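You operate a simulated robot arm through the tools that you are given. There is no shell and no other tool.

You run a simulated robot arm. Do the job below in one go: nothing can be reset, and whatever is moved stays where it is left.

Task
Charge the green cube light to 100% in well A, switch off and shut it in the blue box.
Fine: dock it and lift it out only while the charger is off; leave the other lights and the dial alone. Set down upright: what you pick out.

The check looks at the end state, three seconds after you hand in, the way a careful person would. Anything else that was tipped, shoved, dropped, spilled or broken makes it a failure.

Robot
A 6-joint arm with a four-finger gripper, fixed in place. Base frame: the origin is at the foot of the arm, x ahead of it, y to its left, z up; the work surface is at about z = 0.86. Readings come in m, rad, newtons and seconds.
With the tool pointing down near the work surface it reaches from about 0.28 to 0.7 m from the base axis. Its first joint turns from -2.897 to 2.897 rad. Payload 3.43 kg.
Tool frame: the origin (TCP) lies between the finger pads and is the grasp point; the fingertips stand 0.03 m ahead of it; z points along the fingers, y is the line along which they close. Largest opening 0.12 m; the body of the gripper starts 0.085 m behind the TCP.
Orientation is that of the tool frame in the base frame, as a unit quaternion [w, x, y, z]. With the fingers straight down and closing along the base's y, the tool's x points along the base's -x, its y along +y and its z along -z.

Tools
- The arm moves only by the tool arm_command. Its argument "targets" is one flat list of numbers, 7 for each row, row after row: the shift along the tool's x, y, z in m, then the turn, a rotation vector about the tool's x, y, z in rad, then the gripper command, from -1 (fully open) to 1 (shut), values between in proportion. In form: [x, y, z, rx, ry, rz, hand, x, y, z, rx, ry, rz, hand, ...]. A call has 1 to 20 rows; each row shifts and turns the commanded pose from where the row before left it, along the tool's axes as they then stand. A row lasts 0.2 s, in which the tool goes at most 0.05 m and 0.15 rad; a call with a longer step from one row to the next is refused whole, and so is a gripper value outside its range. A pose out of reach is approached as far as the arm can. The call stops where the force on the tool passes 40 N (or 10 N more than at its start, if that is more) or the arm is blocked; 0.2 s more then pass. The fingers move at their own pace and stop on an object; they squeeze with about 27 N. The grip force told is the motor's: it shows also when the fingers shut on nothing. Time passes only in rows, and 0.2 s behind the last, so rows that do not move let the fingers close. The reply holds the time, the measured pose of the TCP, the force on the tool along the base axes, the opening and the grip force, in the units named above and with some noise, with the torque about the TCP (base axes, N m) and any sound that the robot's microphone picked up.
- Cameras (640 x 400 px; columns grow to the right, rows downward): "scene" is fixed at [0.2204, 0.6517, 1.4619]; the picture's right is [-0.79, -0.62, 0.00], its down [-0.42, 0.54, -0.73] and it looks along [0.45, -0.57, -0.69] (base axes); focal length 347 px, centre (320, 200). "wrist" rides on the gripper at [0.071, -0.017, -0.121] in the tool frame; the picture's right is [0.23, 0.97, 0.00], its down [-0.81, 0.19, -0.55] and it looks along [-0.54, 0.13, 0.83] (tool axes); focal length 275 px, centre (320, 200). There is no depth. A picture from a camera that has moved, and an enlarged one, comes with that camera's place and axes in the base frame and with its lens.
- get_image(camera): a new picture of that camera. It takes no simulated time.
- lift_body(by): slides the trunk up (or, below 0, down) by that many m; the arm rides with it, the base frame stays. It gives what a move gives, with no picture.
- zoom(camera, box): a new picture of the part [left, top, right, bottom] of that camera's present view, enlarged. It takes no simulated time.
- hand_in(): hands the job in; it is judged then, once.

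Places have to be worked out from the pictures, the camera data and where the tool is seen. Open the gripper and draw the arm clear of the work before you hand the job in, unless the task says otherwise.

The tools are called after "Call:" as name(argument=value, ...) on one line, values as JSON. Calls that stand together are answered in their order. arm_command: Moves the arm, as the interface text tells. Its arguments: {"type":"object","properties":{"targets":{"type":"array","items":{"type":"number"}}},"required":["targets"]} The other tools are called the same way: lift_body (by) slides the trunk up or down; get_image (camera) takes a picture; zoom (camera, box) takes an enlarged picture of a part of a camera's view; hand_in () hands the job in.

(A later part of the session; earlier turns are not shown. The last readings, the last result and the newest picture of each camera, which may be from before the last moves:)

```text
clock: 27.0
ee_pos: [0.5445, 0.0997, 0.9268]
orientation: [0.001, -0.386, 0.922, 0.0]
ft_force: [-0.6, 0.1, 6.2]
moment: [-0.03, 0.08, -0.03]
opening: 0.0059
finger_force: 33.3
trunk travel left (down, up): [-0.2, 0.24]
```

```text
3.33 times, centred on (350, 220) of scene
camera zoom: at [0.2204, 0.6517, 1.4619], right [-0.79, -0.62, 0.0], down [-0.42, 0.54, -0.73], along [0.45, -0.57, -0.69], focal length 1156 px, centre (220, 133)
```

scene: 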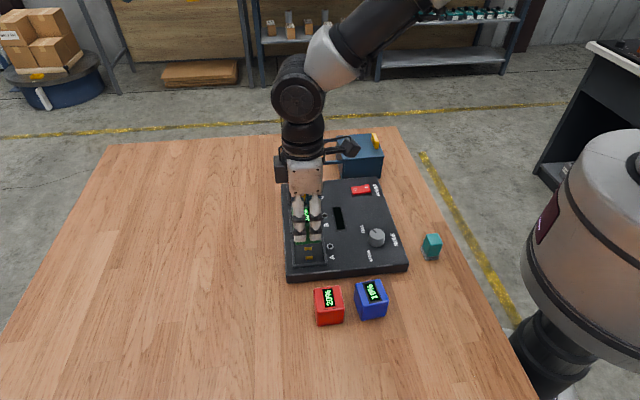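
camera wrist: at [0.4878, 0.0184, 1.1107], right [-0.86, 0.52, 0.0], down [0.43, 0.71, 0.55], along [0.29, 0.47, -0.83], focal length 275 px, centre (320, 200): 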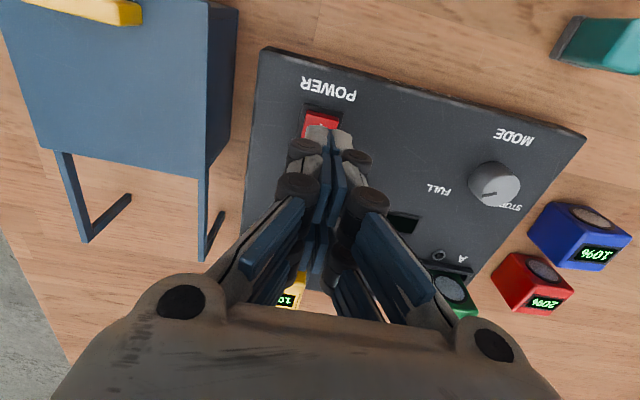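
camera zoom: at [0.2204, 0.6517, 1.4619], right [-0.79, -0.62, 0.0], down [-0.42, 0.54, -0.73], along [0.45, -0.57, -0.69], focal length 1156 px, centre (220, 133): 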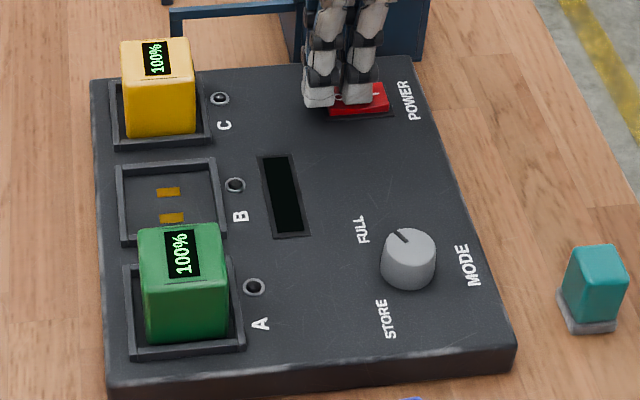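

The charger is off: display and LEDs dark, green still 100%, switch click done. I lift clear and move toward the box handle for a closer look before sliding the lid.

Call:
arm_command(targets=[0, 0, -0.02, 0, 0, 0, 1, 0, 0, -0.04, 0, 0, 0, 1, 0, 0, -0.045, 0, 0, 0, 1, 0.02345, -0.03215, 0, 0, 0, 0, 1, 0.02345, -0.03215, 0, 0, 0, 0, 1, 0.02345, -0.03215, 0, 0, 0, 0, 1, 0.02345, -0.03215, 0, 0, 0, 0, 1, 0, 0, 0, 0, 0, 0, 1])

Call:
get_image(camera="wrist")

Call:
zoom(camera="scene", box=[270, 100, 430, 220])

```text
clock: 28.8
ee_pos: [0.57, -0.056, 1.0287]
orientation: [0.001, -0.386, 0.922, 0.0]
ft_force: [-0.1, 0.1, -0.2]
moment: [0.01, -0.01, 0.0]
opening: 0.0001
finger_force: 33.4
trunk travel left (down, up): [-0.2, 0.24]
```

```text
taken
camera wrist: at [0.5332, -0.1187, 1.1491], right [-0.86, 0.52, 0.0], down [0.43, 0.71, 0.55], along [0.29, 0.47, -0.83], focal length 275 px, centre (320, 200)
```

wrist: 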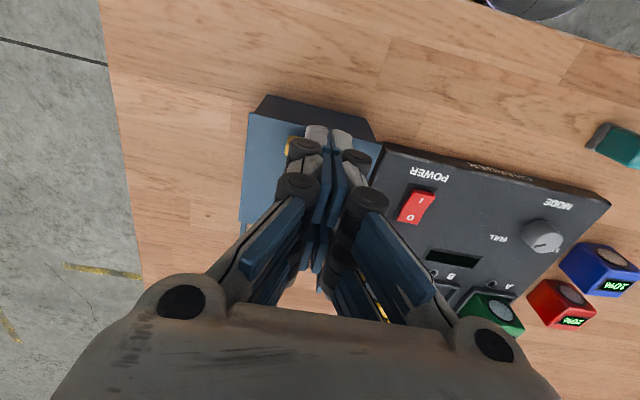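

```text
3.33 times, centred on (350, 160) of scene
camera zoom: at [0.2204, 0.6517, 1.4619], right [-0.79, -0.62, 0.0], down [-0.42, 0.54, -0.73], along [0.45, -0.57, -0.69], focal length 1156 px, centre (220, 333)
```

zoom: 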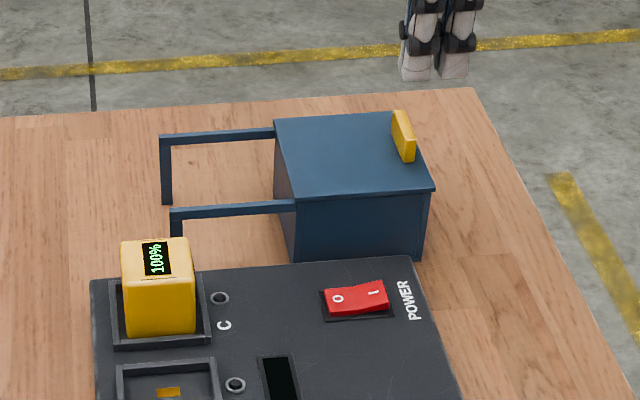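

The closed fingers hide the handle, so I open the hand at this height just to see it and measure it.

Call:
arm_command(targets=[0, 0, 0, 0, 0, 0, -1, 0, 0, 0, 0, 0, 0, -1, 0, 0, 0, 0, 0, 0, -1, 0, 0, 0, 0, 0, 0, -1, 0, 0, 0, 0, 0, 0, -1, 0, 0, 0, 0, 0, 0, -1])

Call:
get_image(camera="wrist")

Call:
zoom(camera="wrist", box=[210, 80, 400, 220])

```text
clock: 30.2
ee_pos: [0.5704, -0.0571, 1.0287]
orientation: [0.001, -0.387, 0.922, 0.0]
ft_force: [0.4, 0.7, -0.6]
moment: [0.0, -0.01, 0.01]
opening: 0.1046
finger_force: 0.0
trunk travel left (down, up): [-0.2, 0.24]
```

```text
taken
camera wrist: at [0.5332, -0.1187, 1.149], right [-0.86, 0.52, 0.0], down [0.43, 0.71, 0.55], along [0.29, 0.47, -0.83], focal length 275 px, centre (320, 200)
```

wrist: 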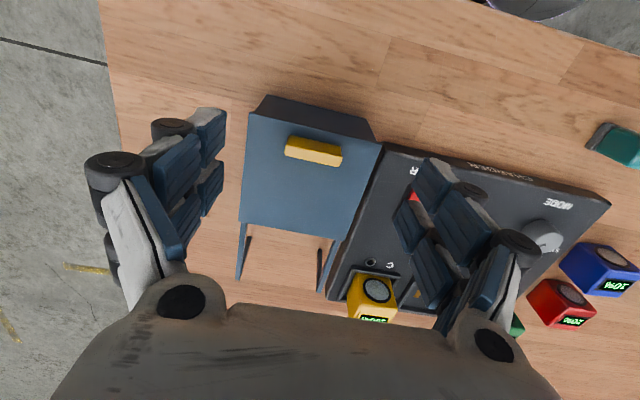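

```text
2.86 times, centred on (305, 150) of wrist
camera zoom: at [0.5332, -0.1187, 1.149], right [-0.86, 0.52, 0.0], down [0.43, 0.71, 0.55], along [0.29, 0.47, -0.83], focal length 786 px, centre (363, 343)
```

zoom: 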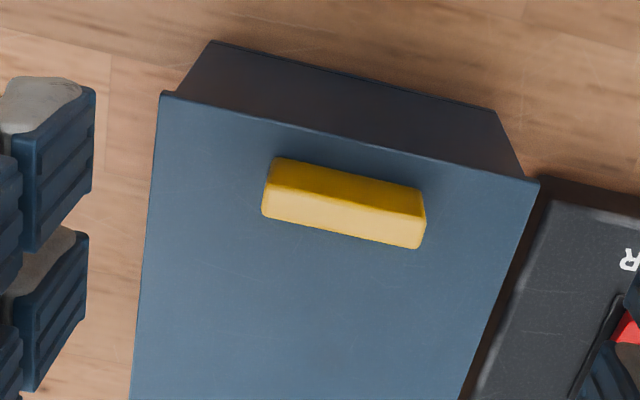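

The handle spans tool x from -14.5 to -22.5 mm, centred in y, and the lid edge is exactly parallel to the tool's y axis, so the slide is along the tool's -x. I close the hand, step back 3 mm and lower the tips beside the handle to just above the lid.

Call:
arm_command(targets=[0.003, -0.001, 0, 0, 0, 0, 1, 0, 0, 0, 0, 0, 0, 1, 0, 0, 0, 0, 0, 0, 1, 0, 0, 0, 0, 0, 0, 1, 0, 0, 0, 0, 0, 0, 1, 0, 0, 0, 0, 0, 0, 1, 0, 0, 0, 0, 0, 0, 1, 0, 0, 0.025, 0, 0, 0, 1, 0, 0, 0.025, 0, 0, 0, 1, 0, 0, 0.011, 0, 0, 0, 1, 0, 0, 0, 0, 0, 0, 1])

Call:
zoom(camera="scene", box=[290, 90, 430, 190])

Call:
zoom(camera="wrist", box=[210, 80, 430, 220])

```text
clock: 32.3
ee_pos: [0.5739, -0.0583, 0.9849]
orientation: [0.006, -0.387, 0.922, -0.002]
ft_force: [-7.5, 8.8, 22.2]
moment: [0.46, 0.05, 0.17]
opening: 0.006
finger_force: 33.7
trunk travel left (down, up): [-0.2, 0.24]
stopped in row 10: the force on the tool passed its limit at 48 N (the readings are from after the stop); the commanded pose is now the measured one
```

```text
4.00 times, centred on (360, 140) of scene
camera zoom: at [0.2204, 0.6517, 1.4619], right [-0.79, -0.62, 0.0], down [-0.42, 0.54, -0.73], along [0.45, -0.57, -0.69], focal length 1387 px, centre (160, 440)
```

zoom: 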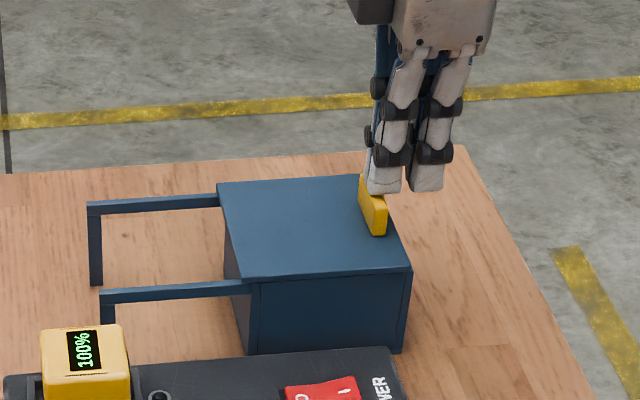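

```text
2.86 times, centred on (320, 150) of wrist
camera zoom: at [0.5349, -0.1201, 1.1041], right [-0.86, 0.52, -0.01], down [0.42, 0.71, 0.56], along [0.3, 0.47, -0.83], focal length 786 px, centre (320, 343)
```

zoom: 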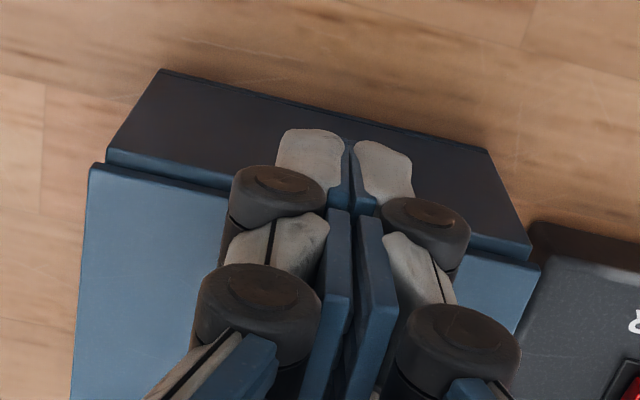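

The fingertips came down on top of the handle (48 N stop): the finger pads are two digits wide, about ±26 mm in tool x, wider than I assumed. I lift off straight away and check for disturbance.

Call:
arm_command(targets=[0, 0, -0.02, 0, 0, 0, 1, 0, 0, -0.025, 0, 0, 0, 1, 0, 0, 0, 0, 0, 0, 1])

Call:
zoom(camera="scene", box=[290, 120, 400, 190])

Call:
zoom(camera="wrist", box=[210, 80, 430, 220])

```text
clock: 33.1
ee_pos: [0.5733, -0.0598, 1.0262]
orientation: [0.005, -0.387, 0.922, -0.002]
ft_force: [-0.5, 0.4, 0.0]
moment: [0.02, -0.03, 0.01]
opening: 0.0
finger_force: 33.5
trunk travel left (down, up): [-0.2, 0.24]
```

```text
5.71 times, centred on (345, 155) of scene
camera zoom: at [0.2204, 0.6517, 1.4619], right [-0.79, -0.62, 0.0], down [-0.42, 0.54, -0.73], along [0.45, -0.57, -0.69], focal length 1981 px, centre (177, 457)
```

zoom: 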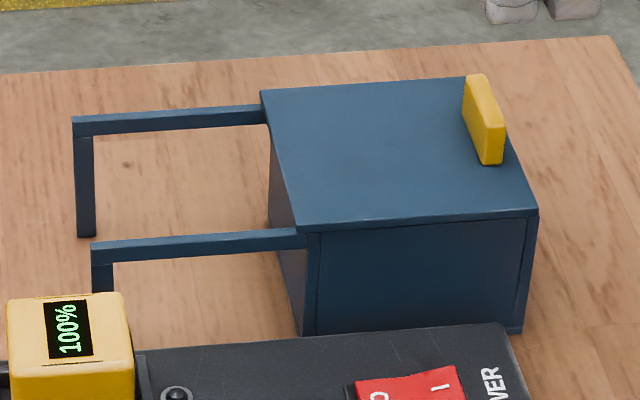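

```text
2.86 times, centred on (320, 150) of wrist
camera zoom: at [0.5344, -0.1216, 1.1469], right [-0.86, 0.52, -0.01], down [0.43, 0.71, 0.56], along [0.29, 0.47, -0.83], focal length 786 px, centre (320, 343)
```

zoom: 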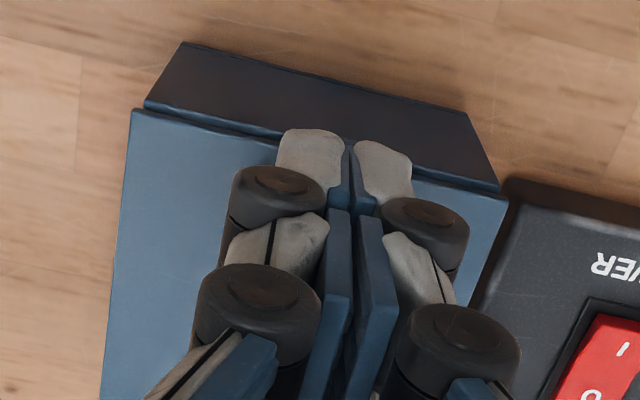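

Only the lid slid about 4 mm along its rails; the box body, rails and yellow cube are unmoved in the scene view. I straighten the small tilt, back off 16 mm from the handle, centre in y, and lower the tips beside it again.

Call:
arm_command(targets=[0.016, 0.003, 0, -0.0076, 0.0077, 0, 1, 0, 0, 0.02, 0, 0, 0, 1, 0, 0, 0.012, 0, 0, 0, 1, 0, 0, 0, 0, 0, 0, 1])

Call:
zoom(camera="scene", box=[330, 90, 420, 170])

Call:
zoom(camera="wrist", box=[210, 80, 430, 220])

```text
clock: 34.1
ee_pos: [0.5614, -0.0682, 0.9946]
orientation: [0.0, -0.386, 0.922, 0.0]
ft_force: [-0.2, 0.1, -0.3]
moment: [0.05, 0.01, -0.03]
opening: 0.0002
finger_force: 32.9
trunk travel left (down, up): [-0.2, 0.24]
```

```text
5.00 times, centred on (375, 130) of scene
camera zoom: at [0.2204, 0.6517, 1.4619], right [-0.79, -0.62, 0.0], down [-0.42, 0.54, -0.73], along [0.45, -0.57, -0.69], focal length 1734 px, centre (45, 550)
```

zoom: 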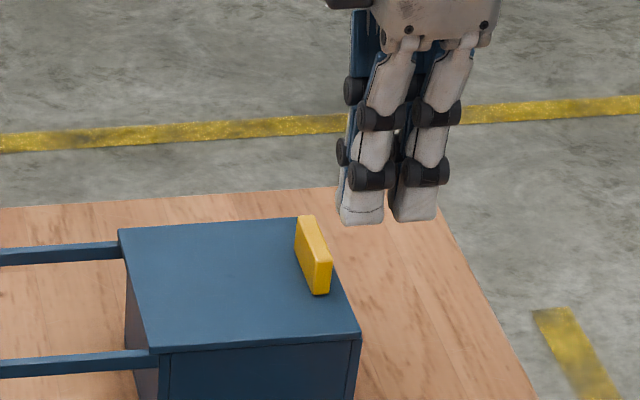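

```text
2.86 times, centred on (320, 150) of wrist
camera zoom: at [0.5229, -0.1312, 1.1151], right [-0.86, 0.52, 0.0], down [0.43, 0.71, 0.55], along [0.29, 0.47, -0.83], focal length 786 px, centre (320, 343)
```

zoom: 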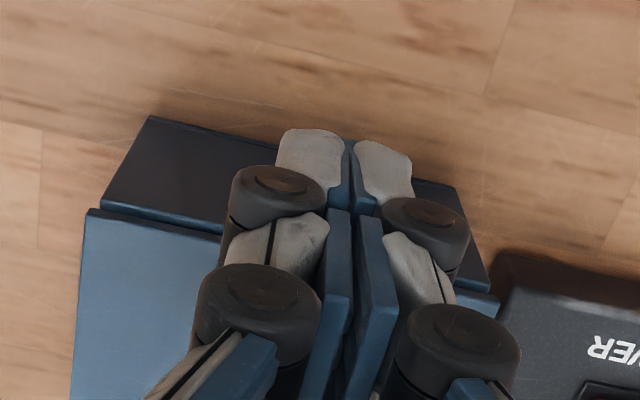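

The lid edge is at tool x -24 mm and the handle face near -35 mm, so the leading digit clears the handle by about 8 mm, centred in y. I lower the remaining 25 mm so the tips stand about 1 cm above the lid.

Call:
arm_command(targets=[0, 0, 0.013, 0, 0, 0, 1, 0, 0, 0.012, 0, 0, 0, 1, 0, 0, 0, 0, 0, 0, 1])

Call:
zoom(camera="scene", box=[330, 90, 420, 170])

```text
clock: 34.9
ee_pos: [0.561, -0.0689, 0.9706]
orientation: [0.0, -0.386, 0.922, 0.0]
ft_force: [1.3, -0.3, -0.8]
moment: [0.0, 0.01, -0.04]
opening: 0.0002
finger_force: 34.0
trunk travel left (down, up): [-0.2, 0.24]
```

```text
5.00 times, centred on (375, 130) of scene
camera zoom: at [0.2204, 0.6517, 1.4619], right [-0.79, -0.62, 0.0], down [-0.42, 0.54, -0.73], along [0.45, -0.57, -0.69], focal length 1734 px, centre (45, 550)
```

zoom: 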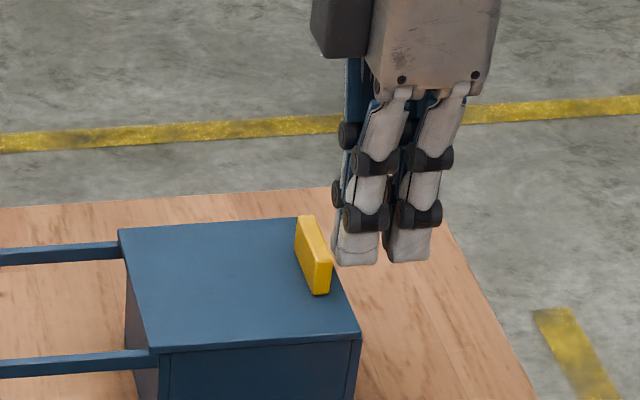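

The tips are beside the handle with no contact. I start pushing along the tool's -x (the slide direction) slowly and watch the forces.

Call:
arm_command(targets=[-0.005, 0, 0, 0, 0, 0, 1, -0.005, 0, 0, 0, 0, 0, 1, -0.006, 0, 0, 0, 0, 0, 1, -0.006, 0, 0, 0, 0, 0, 1, -0.006, 0, 0, 0, 0, 0, 1])

Call:
zoom(camera="scene", box=[290, 90, 420, 190])

```text
clock: 36.1
ee_pos: [0.5804, -0.0496, 0.9696]
orientation: [0.0, -0.387, 0.922, 0.0]
ft_force: [-1.1, 0.2, -0.1]
moment: [-0.01, 0.01, 0.02]
opening: 0.0
finger_force: 33.8
trunk travel left (down, up): [-0.2, 0.24]
```

```text
4.00 times, centred on (355, 140) of scene
camera zoom: at [0.2204, 0.6517, 1.4619], right [-0.79, -0.62, 0.0], down [-0.42, 0.54, -0.73], along [0.45, -0.57, -0.69], focal length 1387 px, centre (180, 440)
```

zoom: 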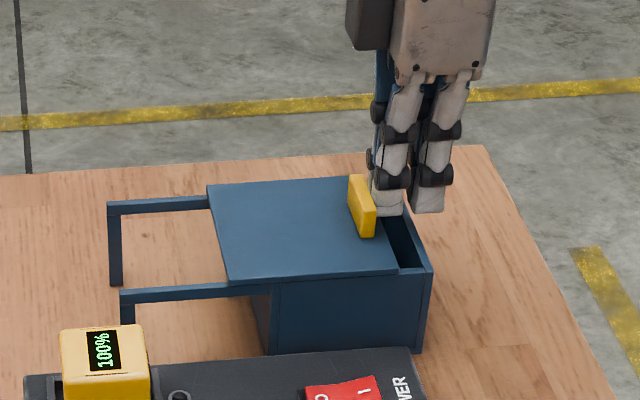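

The lid slides easily and the box opens, empty so far. I keep pushing about 6 cm more.

Call:
arm_command(targets=[-0.006, 0, 0, 0, 0, 0, 1, -0.006, 0, 0, 0, 0, 0, 1, -0.006, 0, 0, 0, 0, 0, 1, -0.006, 0, 0, 0, 0, 0, 1, -0.006, 0, 0, 0, 0, 0, 1, -0.006, 0, 0, 0, 0, 0, 1, -0.006, 0, 0, 0, 0, 0, 1, -0.006, 0, 0, 0, 0, 0, 1, -0.006, 0, 0, 0, 0, 0, 1, -0.006, 0, 0, 0, 0, 0, 1])

Call:
zoom(camera="scene", box=[280, 90, 410, 190])

```text
clock: 38.3
ee_pos: [0.6222, -0.0069, 0.9689]
orientation: [0.001, -0.387, 0.922, 0.0]
ft_force: [0.4, -0.6, 0.2]
moment: [0.01, 0.0, 0.02]
opening: 0.0
finger_force: 33.5
trunk travel left (down, up): [-0.2, 0.24]
```

```text
4.00 times, centred on (345, 140) of scene
camera zoom: at [0.2204, 0.6517, 1.4619], right [-0.79, -0.62, 0.0], down [-0.42, 0.54, -0.73], along [0.45, -0.57, -0.69], focal length 1387 px, centre (220, 440)
```

zoom: 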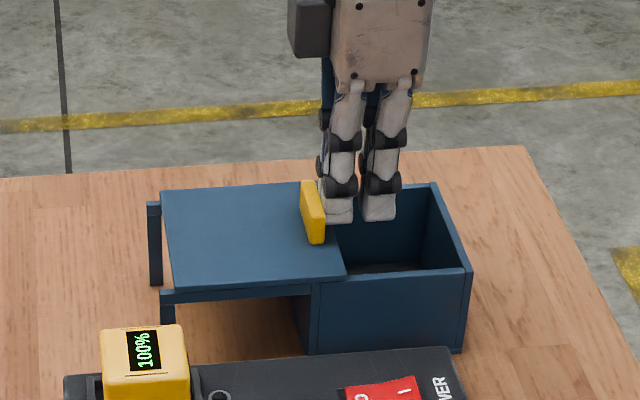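

About 8 cm of opening now with the forces still near zero. I push one more centimetre gently for extra room.

Call:
arm_command(targets=[-0.004, 0, 0, 0, 0, 0, 1, -0.004, 0, 0, 0, 0, 0, 1, -0.003, 0, 0, 0, 0, 0, 1, 0, 0, 0, 0, 0, 0, 1])

Call:
zoom(camera="scene", box=[280, 90, 410, 190])

```text
clock: 39.3
ee_pos: [0.6312, 0.0023, 0.9687]
orientation: [-0.001, -0.386, 0.922, 0.0]
ft_force: [-0.1, 0.1, 0.7]
moment: [-0.01, 0.01, 0.02]
opening: 0.0
finger_force: 33.7
trunk travel left (down, up): [-0.2, 0.24]
```

```text
4.00 times, centred on (345, 140) of scene
camera zoom: at [0.2204, 0.6517, 1.4619], right [-0.79, -0.62, 0.0], down [-0.42, 0.54, -0.73], along [0.45, -0.57, -0.69], focal length 1387 px, centre (220, 440)
```

zoom: 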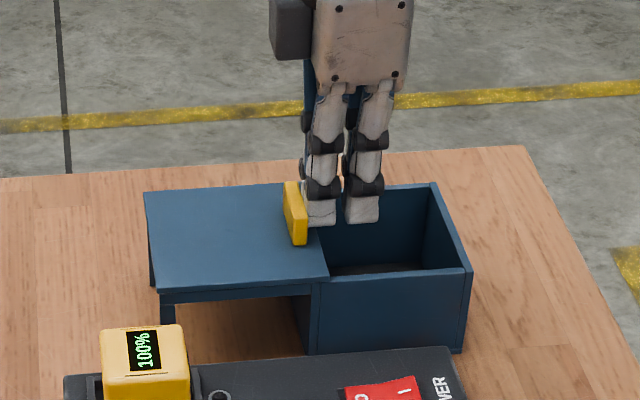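

The lid now covers only a thin strip of the box, and the box hasn't moved. I back off slightly, lift straight up and open the hand to look into the box.

Call:
arm_command(targets=[0.006, 0, 0, 0, 0, 0, 1, 0.006, 0, -0.02, 0, 0, 0, 1, 0.02, 0, -0.03, 0, 0, 0, -0.33, 0.02, 0, -0.03, 0, 0, 0, -0.33, 0, 0, 0, 0, 0, 0, -1, 0, 0, 0, 0, 0, 0, -1, 0, 0, 0, 0, 0, 0, -1, 0, 0, 0, 0, 0, 0, -1])

Call:
get_image(camera="wrist")

Call:
zoom(camera="wrist", box=[210, 60, 400, 220])

Call:
zoom(camera="scene", box=[280, 100, 410, 190])

```text
clock: 41.1
ee_pos: [0.5935, -0.0371, 1.049]
orientation: [0.0, -0.387, 0.922, 0.0]
ft_force: [0.2, -0.4, -0.4]
moment: [0.0, -0.02, 0.02]
opening: 0.1009
finger_force: 0.0
trunk travel left (down, up): [-0.2, 0.24]
```

```text
taken
camera wrist: at [0.5557, -0.0989, 1.1695], right [-0.86, 0.52, 0.0], down [0.43, 0.71, 0.55], along [0.29, 0.47, -0.83], focal length 275 px, centre (320, 200)
```

wrist: 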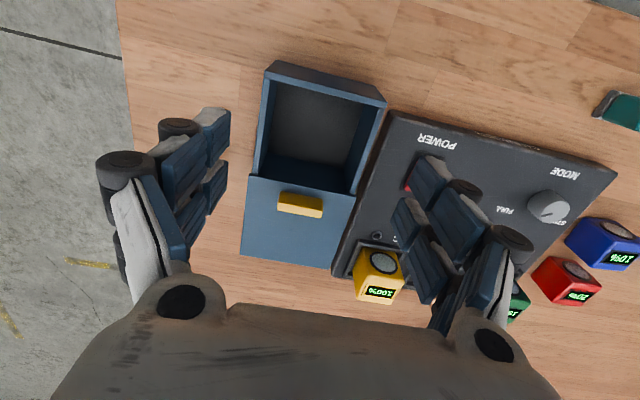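

```text
2.50 times, centred on (305, 140) of wrist
camera zoom: at [0.5557, -0.0989, 1.1695], right [-0.86, 0.52, 0.0], down [0.43, 0.71, 0.55], along [0.29, 0.47, -0.83], focal length 688 px, centre (358, 350)
```

zoom: 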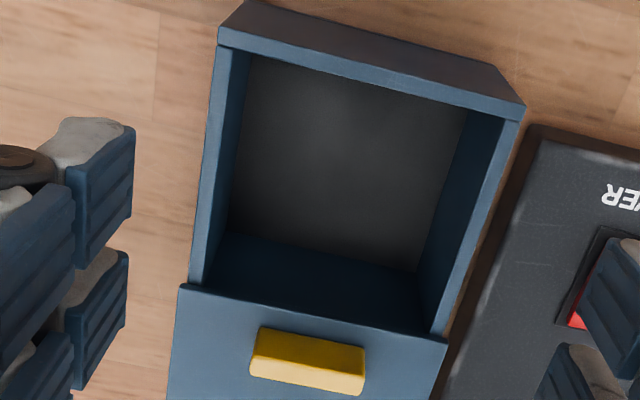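

```text
4.44 times, centred on (345, 145) of scene
camera zoom: at [0.2204, 0.6517, 1.4619], right [-0.79, -0.62, 0.0], down [-0.42, 0.54, -0.73], along [0.45, -0.57, -0.69], focal length 1541 px, centre (209, 444)
```

zoom: 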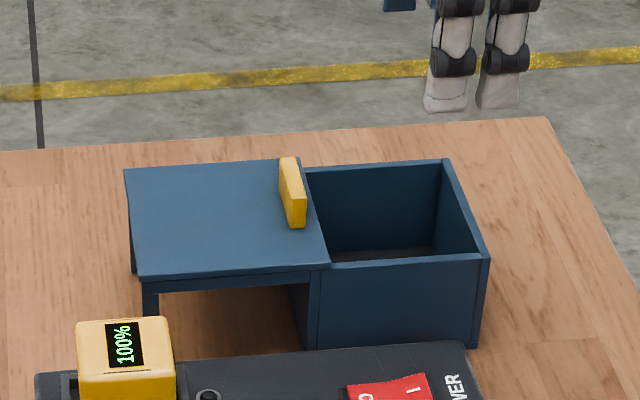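

The box is open and empty: the free opening is about 90 × 90 mm, centred roughly at (0.6125, -0.016). I now travel at height back above well A with the hand half open.

Call:
arm_command(targets=[-0.02407, 0.03793, 0, 0, 0, 0, -0.33, -0.02407, 0.03793, 0, 0, 0, 0, -0.33, -0.02407, 0.03793, 0, 0, 0, 0, -0.33, -0.02407, 0.03793, 0, 0, 0, 0, -0.33, -0.02407, 0.03793, 0, 0, 0, 0, -0.33, -0.02407, 0.03793, 0, 0, 0, 0, -0.33, -0.02407, 0.03793, 0, 0, 0, 0, -0.33, -0.02407, 0.03793, 0, 0, 0, 0, -0.33, 0, 0, 0.03, 0, 0, 0, -0.33, 0, 0, 0, 0, 0, 0, -0.33])

Call:
get_image(camera="wrist")

Call:
zoom(camera="wrist", box=[220, 50, 420, 200])

```text
clock: 43.3
ee_pos: [0.5123, 0.3128, 1.0188]
orientation: [0.0, -0.386, 0.922, 0.0]
ft_force: [-0.7, -0.5, -0.4]
moment: [-0.03, -0.03, -0.03]
opening: 0.0797
finger_force: 0.0
trunk travel left (down, up): [-0.2, 0.24]
```

```text
taken
camera wrist: at [0.4747, 0.2515, 1.1387], right [-0.86, 0.52, 0.0], down [0.43, 0.71, 0.55], along [0.29, 0.47, -0.83], focal length 275 px, centre (320, 200)
```

wrist: 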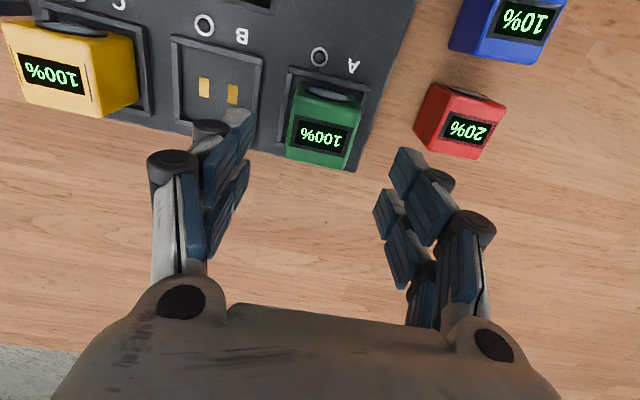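

```text
2.67 times, centred on (320, 125) of wrist
camera zoom: at [0.4747, 0.2515, 1.1387], right [-0.86, 0.52, 0.0], down [0.43, 0.71, 0.55], along [0.29, 0.47, -0.83], focal length 734 px, centre (320, 400)
```

zoom: 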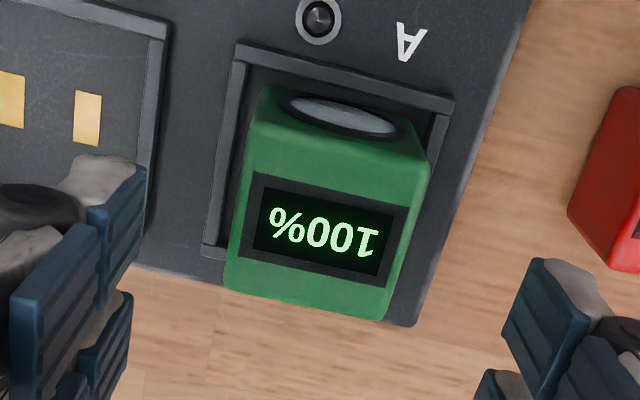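

The charger is still off and green reads 100%; its top centre is 1.8 mm and 1.4 mm off my tool axis. I correct that and lower so only about 13 mm of fingertip overlaps the cube's top, which keeps the finger knuckles above the box walls later.

Call:
arm_command(targets=[-0.0018, 0.0014, 0.02, 0, 0, 0, -0.33, 0, 0, 0.02, 0, 0, 0, -0.33, 0, 0, 0.0225, 0, 0, 0, -0.33, 0, 0, 0, 0, 0, 0, -0.33])

Call:
zoom(camera="wrist", box=[200, 70, 440, 220])

Call:
zoom(camera="scene", box=[270, 180, 370, 280])

```text
clock: 44.3
ee_pos: [0.5131, 0.3171, 0.9568]
orientation: [0.0, -0.387, 0.922, 0.0]
ft_force: [1.0, 0.1, 0.8]
moment: [0.02, -0.02, -0.01]
opening: 0.0796
finger_force: 0.1
trunk travel left (down, up): [-0.2, 0.24]
```

```text
2.67 times, centred on (320, 145) of wrist
camera zoom: at [0.4752, 0.2543, 1.076], right [-0.86, 0.52, 0.0], down [0.43, 0.71, 0.55], along [0.29, 0.47, -0.83], focal length 734 px, centre (320, 347)
```

zoom: 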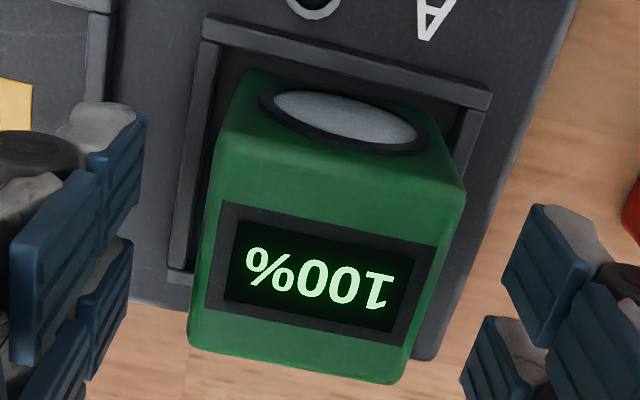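

```text
4.00 times, centred on (320, 230) of scene
camera zoom: at [0.2204, 0.6517, 1.4619], right [-0.79, -0.62, 0.0], down [-0.42, 0.54, -0.73], along [0.45, -0.57, -0.69], focal length 1387 px, centre (320, 80)
```

zoom: 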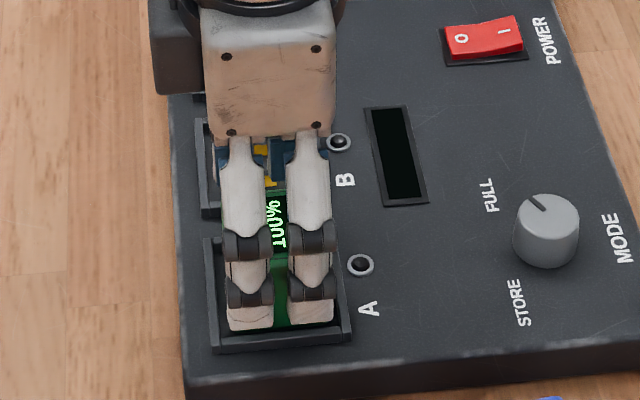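

The cube is centred within 1 mm between the open fingers and nothing is touched. I close on it.

Call:
arm_command(targets=[0, -0.0006, 0, 0, 0, 0, 0.0, 0, 0, 0, 0, 0, 0, 0.1, 0, 0, 0, 0, 0, 0, 1, 0, 0, 0, 0, 0, 0, 1, 0, 0, 0, 0, 0, 0, 1, 0, 0, 0, 0, 0, 0, 1])

Call:
zoom(camera="wrist", box=[200, 70, 440, 220])

```text
clock: 45.7
ee_pos: [0.5137, 0.3159, 0.9559]
orientation: [0.0, -0.387, 0.922, 0.0]
ft_force: [0.2, -0.1, -0.3]
moment: [0.02, 0.01, -0.02]
opening: 0.0496
finger_force: 27.0
trunk travel left (down, up): [-0.2, 0.24]
```

```text
2.67 times, centred on (320, 145) of wrist
camera zoom: at [0.4758, 0.2539, 1.0763], right [-0.86, 0.52, 0.0], down [0.43, 0.71, 0.55], along [0.29, 0.47, -0.83], focal length 734 px, centre (320, 347)
```

zoom: 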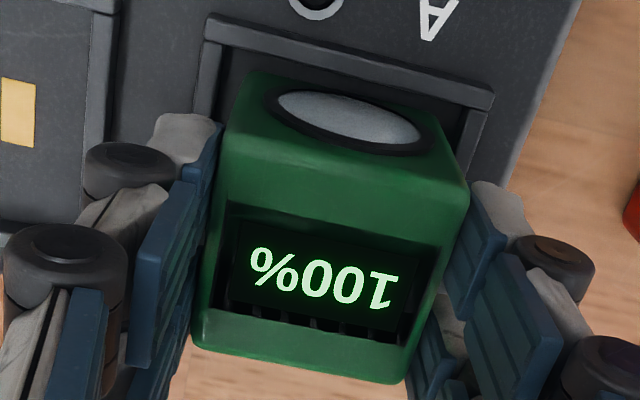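

It's gripped at 0.0496 m with 27 N, and the charger is off. I lift it straight up slowly.

Call:
arm_command(targets=[0, 0, -0.01, 0, 0, 0, 1, 0, 0, -0.015, 0, 0, 0, 1, 0, 0, -0.025, 0, 0, 0, 1, 0, 0, -0.025, 0, 0, 0, 1, 0, 0, -0.025, 0, 0, 0, 1, 0, 0, 0, 0, 0, 0, 1])

Call:
zoom(camera="wrist", box=[200, 70, 440, 220])

Call:
zoom(camera="scene", box=[250, 140, 410, 260])

```text
clock: 47.1
ee_pos: [0.5119, 0.3156, 1.0566]
orientation: [0.0, -0.387, 0.922, 0.0]
ft_force: [1.1, 0.7, -2.5]
moment: [0.01, -0.03, -0.02]
opening: 0.0497
finger_force: 26.7
trunk travel left (down, up): [-0.2, 0.24]
```

```text
2.67 times, centred on (320, 145) of wrist
camera zoom: at [0.4756, 0.2536, 1.1768], right [-0.86, 0.52, 0.0], down [0.43, 0.71, 0.55], along [0.29, 0.47, -0.83], focal length 734 px, centre (320, 347)
```

zoom: 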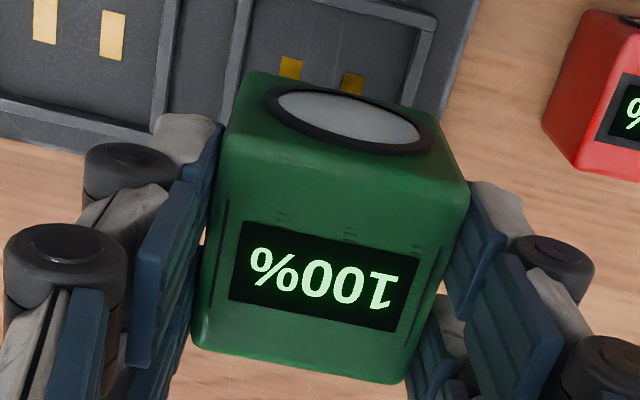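

```text
3.33 times, centred on (330, 200) of scene
camera zoom: at [0.2204, 0.6517, 1.4619], right [-0.79, -0.62, 0.0], down [-0.42, 0.54, -0.73], along [0.45, -0.57, -0.69], focal length 1156 px, centre (287, 200)
```

zoom: 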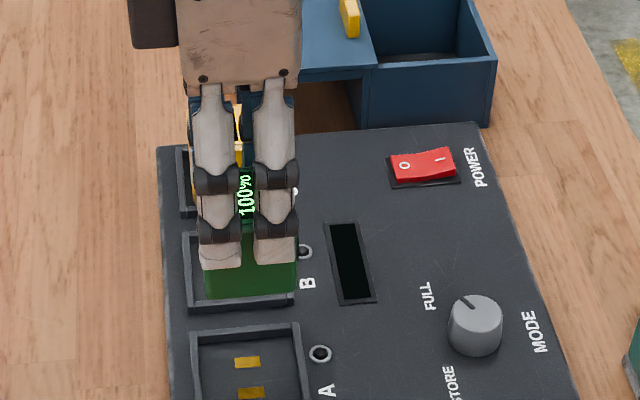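

The cube is held upright with 2.5 N hanging weight, and the well is empty behind it. I carry it at this height to above the open box.

Call:
arm_command(targets=[0.02092, -0.03797, 0, 0, 0, 0, 1, 0.02092, -0.03797, 0, 0, 0, 0, 1, 0.02092, -0.03797, 0, 0, 0, 0, 1, 0.02092, -0.03797, 0, 0, 0, 0, 1, 0.02092, -0.03797, 0, 0, 0, 0, 1, 0.02092, -0.03797, 0, 0, 0, 0, 1, 0.02092, -0.03797, 0, 0, 0, 0, 1, 0.02092, -0.03797, 0, 0, 0, 0, 1, 0, 0, 0, 0, 0, 0, 1])

Call:
get_image(camera="wrist")

Call:
zoom(camera="wrist", box=[180, 40, 460, 230])

Call:
zoom(camera="scene", box=[280, 70, 420, 190])

```text
clock: 49.1
ee_pos: [0.6137, -0.0174, 1.0561]
orientation: [-0.001, -0.387, 0.922, 0.0]
ft_force: [0.6, 0.0, -2.8]
moment: [0.0, -0.03, -0.02]
opening: 0.0495
finger_force: 26.7
trunk travel left (down, up): [-0.2, 0.24]
```

```text
taken
camera wrist: at [0.5755, -0.0783, 1.175], right [-0.86, 0.52, 0.0], down [0.43, 0.71, 0.55], along [0.29, 0.47, -0.83], focal length 275 px, centre (320, 200)
```

wrist: 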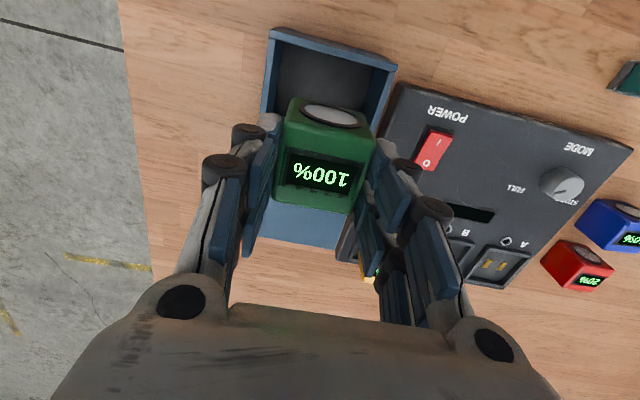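

```text
2.11 times, centred on (320, 135) of wrist
camera zoom: at [0.5755, -0.0783, 1.175], right [-0.86, 0.52, 0.0], down [0.43, 0.71, 0.55], along [0.29, 0.47, -0.83], focal length 580 px, centre (320, 337)
```

zoom: 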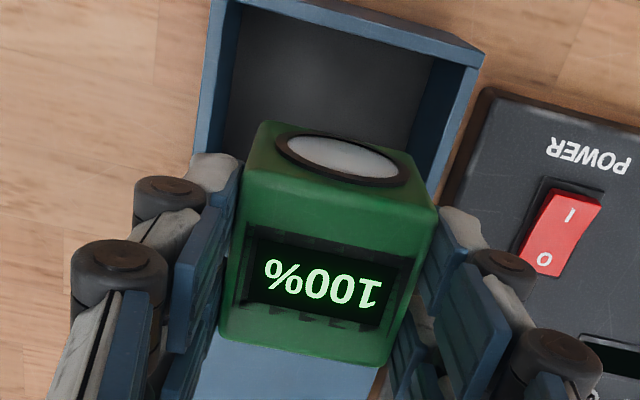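

```text
3.33 times, centred on (350, 130) of scene
camera zoom: at [0.2204, 0.6517, 1.4619], right [-0.79, -0.62, 0.0], down [-0.42, 0.54, -0.73], along [0.45, -0.57, -0.69], focal length 1156 px, centre (220, 433)
```

zoom: 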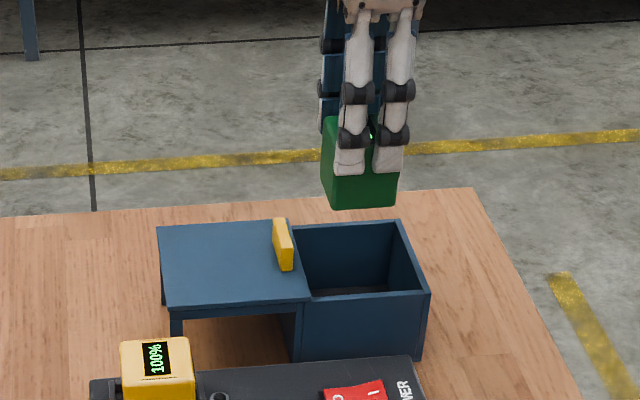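

The cube is above the opening, with the box centre about 1 mm off in y. I correct that and lower it into the box with its bottom about 2 cm above the floor.

Call:
arm_command(targets=[0, 0.001, 0.02, 0, 0, 0, 1, 0, 0, 0.025, 0, 0, 0, 1, 0, 0, 0.02, 0, 0, 0, 1, 0, 0, 0.015, 0, 0, 0, 1, 0, 0, 0, 0, 0, 0, 1])

Call:
zoom(camera="wrist", box=[180, 40, 460, 230])

Call:
zoom(camera="scene", box=[290, 90, 410, 190])

```text
clock: 50.3
ee_pos: [0.6126, -0.0164, 0.9756]
orientation: [0.0, -0.386, 0.922, -0.001]
ft_force: [0.6, -0.5, -1.6]
moment: [0.0, 0.0, 0.0]
opening: 0.0499
finger_force: 27.1
trunk travel left (down, up): [-0.2, 0.24]
```

```text
2.11 times, centred on (320, 135) of wrist
camera zoom: at [0.5746, -0.0778, 1.0951], right [-0.86, 0.52, 0.0], down [0.43, 0.71, 0.55], along [0.29, 0.47, -0.83], focal length 580 px, centre (320, 337)
```

zoom: 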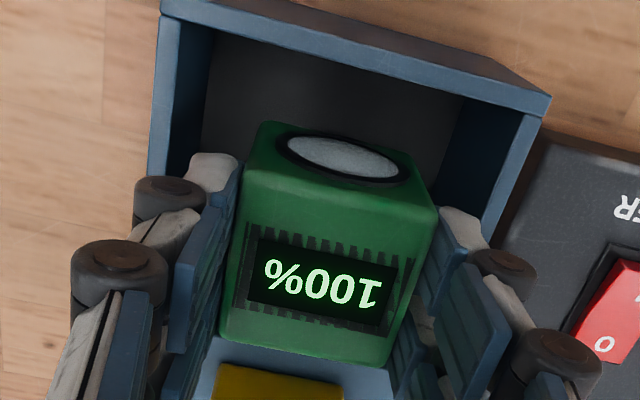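

```text
4.00 times, centred on (350, 140) of scene
camera zoom: at [0.2204, 0.6517, 1.4619], right [-0.79, -0.62, 0.0], down [-0.42, 0.54, -0.73], along [0.45, -0.57, -0.69], focal length 1387 px, centre (200, 440)
```

zoom: 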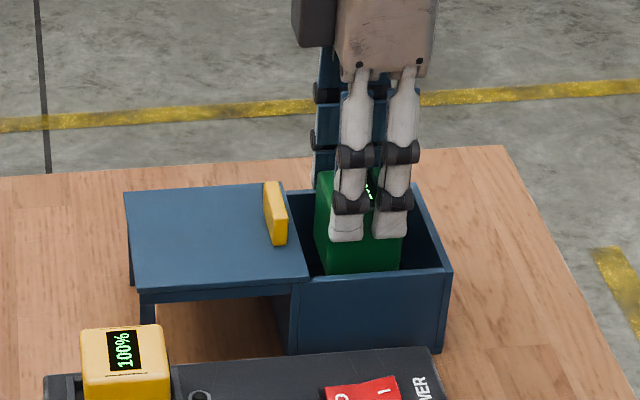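

The cube is centred between the box walls (about ±1 mm) and 20 mm clear of the lid edge. I continue lowering toward the floor.

Call:
arm_command(targets=[0, 0, 0.01, 0, 0, 0, 1, 0, 0, 0.01, 0, 0, 0, 1, 0, 0, 0.008, 0, 0, 0, 1, 0, 0, 0, 0, 0, 0, 1])

Call:
zoom(camera="scene", box=[320, 100, 410, 180])

Call:
zoom(camera="wrist", box=[180, 40, 460, 230])

```text
clock: 51.3
ee_pos: [0.6118, -0.0152, 0.9485]
orientation: [0.0, -0.387, 0.922, 0.001]
ft_force: [0.2, 0.8, -2.5]
moment: [-0.05, 0.01, -0.02]
opening: 0.0496
finger_force: 26.8
trunk travel left (down, up): [-0.2, 0.24]
```

```text
5.00 times, centred on (365, 140) of scene
camera zoom: at [0.2204, 0.6517, 1.4619], right [-0.79, -0.62, 0.0], down [-0.42, 0.54, -0.73], along [0.45, -0.57, -0.69], focal length 1734 px, centre (95, 500)
```

zoom: 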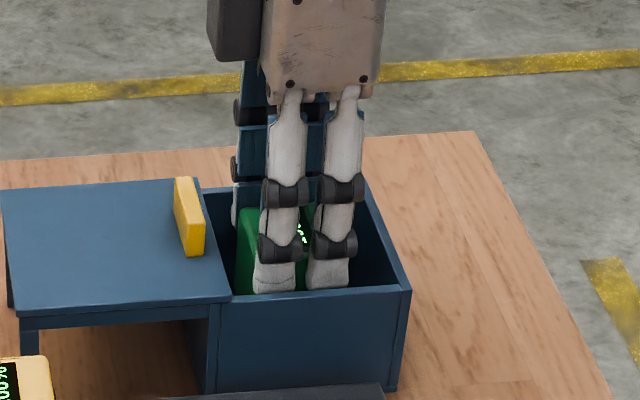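

```text
2.11 times, centred on (320, 135) of wrist
camera zoom: at [0.5741, -0.0774, 1.0684], right [-0.86, 0.52, 0.0], down [0.43, 0.71, 0.55], along [0.29, 0.47, -0.83], focal length 580 px, centre (320, 337)
```

zoom: 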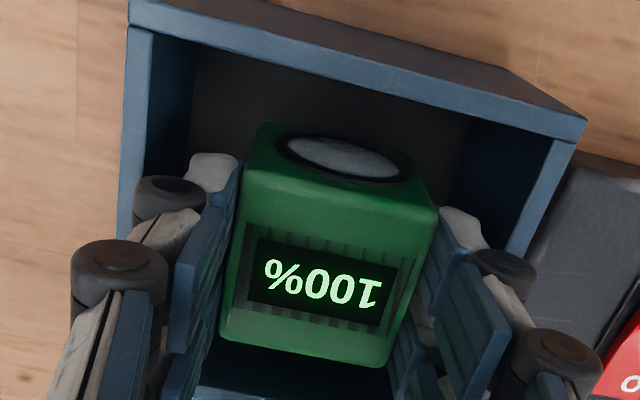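

Still hanging freely (force -2.5 N) with the knuckles above the wall tops. I lower on in small steps.

Call:
arm_command(targets=[0, 0, 0.002, 0, 0, 0, 1, 0, 0, 0.002, 0, 0, 0, 1, 0, 0, 0.002, 0, 0, 0, 1, 0, 0, 0, 0, 0, 0, 1])

```text
clock: 52.3
ee_pos: [0.612, -0.0151, 0.9427]
orientation: [0.0, -0.387, 0.922, 0.0]
ft_force: [0.1, 0.3, -2.2]
moment: [0.03, -0.03, 0.03]
opening: 0.0498
finger_force: 27.0
trunk travel left (down, up): [-0.2, 0.24]
```

No contact at z of about 0.9425. I go on by 1.5 mm steps.

Call:
arm_command(targets=[0, 0, 0.0015, 0, 0, 0, 1, 0, 0, 0.0015, 0, 0, 0, 1, 0, 0, 0, 0, 0, 0, 1])

Call:
zoom(camera="scene", box=[330, 120, 400, 170])

Call:
zoom(camera="wrist", box=[180, 40, 460, 230])

```text
clock: 53.1
ee_pos: [0.6125, -0.0138, 0.9405]
orientation: [-0.001, -0.387, 0.922, 0.0]
ft_force: [-1.1, 0.6, -2.5]
moment: [-0.02, 0.02, 0.0]
opening: 0.0497
finger_force: 26.6
trunk travel left (down, up): [-0.2, 0.24]
```

```text
8.00 times, centred on (365, 145) of scene
camera zoom: at [0.2204, 0.6517, 1.4619], right [-0.79, -0.62, 0.0], down [-0.42, 0.54, -0.73], along [0.45, -0.57, -0.69], focal length 2774 px, centre (-40, 640)
```

zoom: 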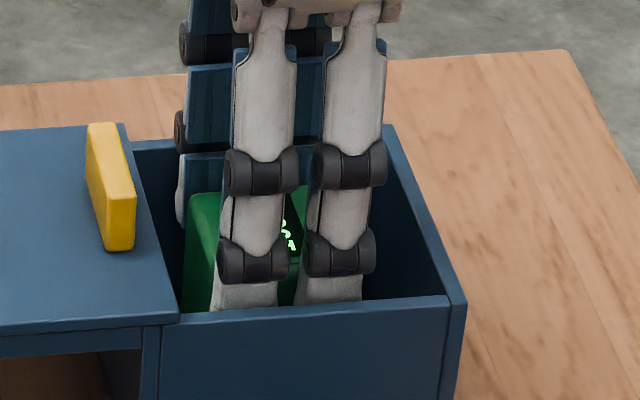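

```text
2.11 times, centred on (320, 135) of wrist
camera zoom: at [0.5745, -0.0774, 1.0598], right [-0.86, 0.52, 0.0], down [0.43, 0.71, 0.55], along [0.29, 0.47, -0.83], focal length 580 px, centre (320, 337)
```

zoom: 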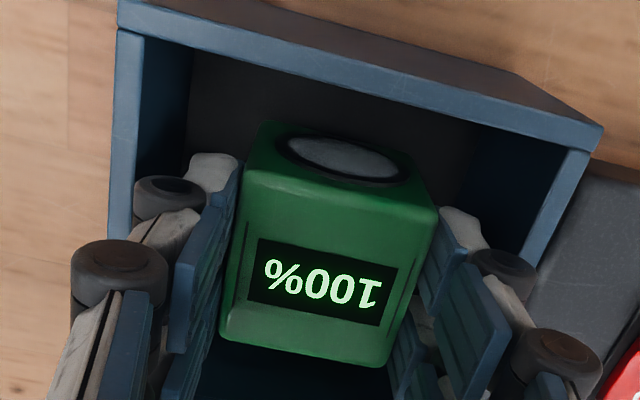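

Still free, with the knuckles above the wall edge. I lower 3 mm more.

Call:
arm_command(targets=[0, 0, 0.0015, 0, 0, 0, 1, 0, 0, 0.0015, 0, 0, 0, 1, 0, 0, 0, 0, 0, 0, 1])

```text
clock: 53.9
ee_pos: [0.6123, -0.0156, 0.9367]
orientation: [0.0, -0.387, 0.922, -0.001]
ft_force: [0.3, 0.1, -3.5]
moment: [0.01, -0.01, 0.01]
opening: 0.0498
finger_force: 27.1
trunk travel left (down, up): [-0.2, 0.24]
```

No contact yet at 0.937 (cube bottom about 0.870). Another 3 mm in small steps.

Call:
arm_command(targets=[0, 0, 0.0015, 0, 0, 0, 1, 0, 0, 0.0015, 0, 0, 0, 1, 0, 0, 0, 0, 0, 0, 1])

Call:
zoom(camera="scene", box=[330, 120, 400, 170])

Call:
zoom(camera="wrist", box=[180, 40, 460, 230])

```text
clock: 54.7
ee_pos: [0.6114, -0.015, 0.9335]
orientation: [0.0, -0.386, 0.923, 0.0]
ft_force: [0.6, -0.8, -2.2]
moment: [0.03, -0.03, 0.04]
opening: 0.0497
finger_force: 26.7
trunk travel left (down, up): [-0.2, 0.24]
```

```text
8.00 times, centred on (365, 145) of scene
camera zoom: at [0.2204, 0.6517, 1.4619], right [-0.79, -0.62, 0.0], down [-0.42, 0.54, -0.73], along [0.45, -0.57, -0.69], focal length 2774 px, centre (-40, 640)
```

zoom: 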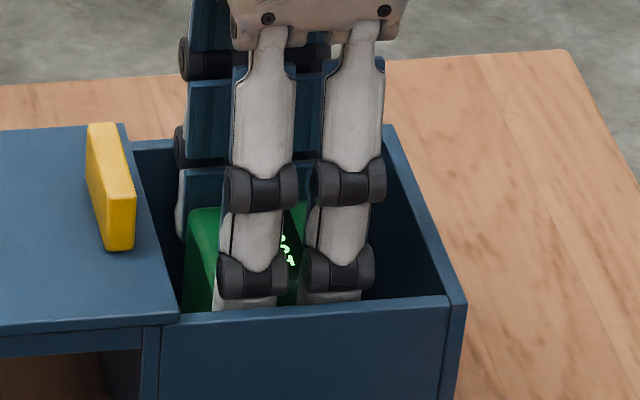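

```text
2.11 times, centred on (320, 135) of wrist
camera zoom: at [0.5743, -0.0775, 1.0537], right [-0.86, 0.52, 0.0], down [0.43, 0.71, 0.55], along [0.29, 0.47, -0.83], focal length 580 px, centre (320, 337)
```

zoom: 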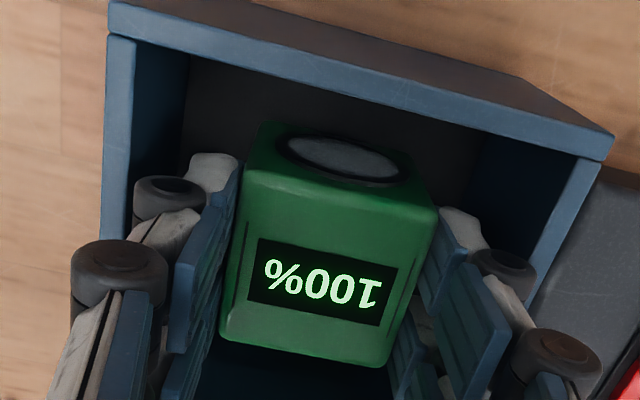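

No contact yet; the knuckles are about 4 mm above the wall top and a few mm inside it. One more 2 mm in two fine steps.

Call:
arm_command(targets=[0, 0, 0.001, 0, 0, 0, 1, 0, 0, 0.001, 0, 0, 0, 1, 0, 0, 0, 0, 0, 0, 1])

```text
clock: 55.5
ee_pos: [0.6125, -0.0149, 0.9328]
orientation: [-0.001, -0.388, 0.922, 0.0]
ft_force: [-0.3, -0.1, -2.3]
moment: [0.0, -0.01, -0.01]
opening: 0.0495
finger_force: 27.1
trunk travel left (down, up): [-0.2, 0.24]
```

Still no floor contact at 0.932, where the cube bottom should be within a few mm of the floor. I check the knuckle margin once more before the last millimetres.

Call:
zoom(camera="scene", box=[335, 130, 395, 170])

Call:
zoom(camera="wrist", box=[200, 90, 300, 160])

Call:
zoom(camera="wrist", box=[350, 110, 460, 190])

```text
10.00 times, centred on (365, 150) of scene
camera zoom: at [0.2204, 0.6517, 1.4619], right [-0.79, -0.62, 0.0], down [-0.42, 0.54, -0.73], along [0.45, -0.57, -0.69], focal length 3467 px, centre (-130, 700)
```

zoom: 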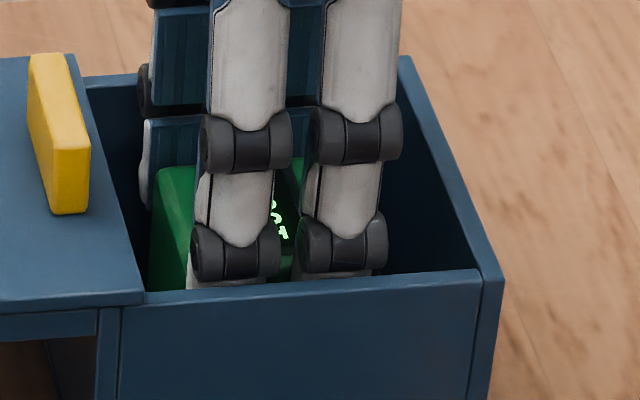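

```text
5.71 times, centred on (250, 125) of wrist
camera zoom: at [0.5742, -0.0776, 1.0515], right [-0.86, 0.52, 0.0], down [0.43, 0.71, 0.55], along [0.29, 0.47, -0.83], focal length 1573 px, centre (720, 629)
```

zoom: 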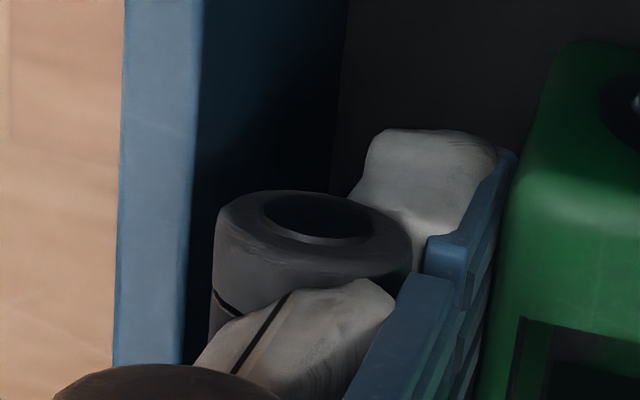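

```text
5.00 times, centred on (405, 150) of wrist
camera zoom: at [0.5742, -0.0776, 1.0515], right [-0.86, 0.52, 0.0], down [0.43, 0.71, 0.55], along [0.29, 0.47, -0.83], focal length 1376 px, centre (-105, 450)
```

zoom: 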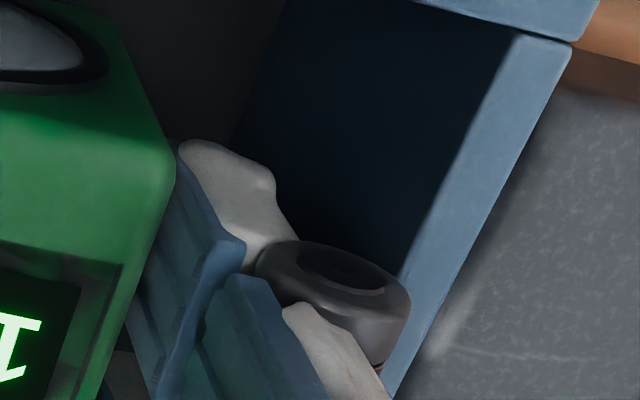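

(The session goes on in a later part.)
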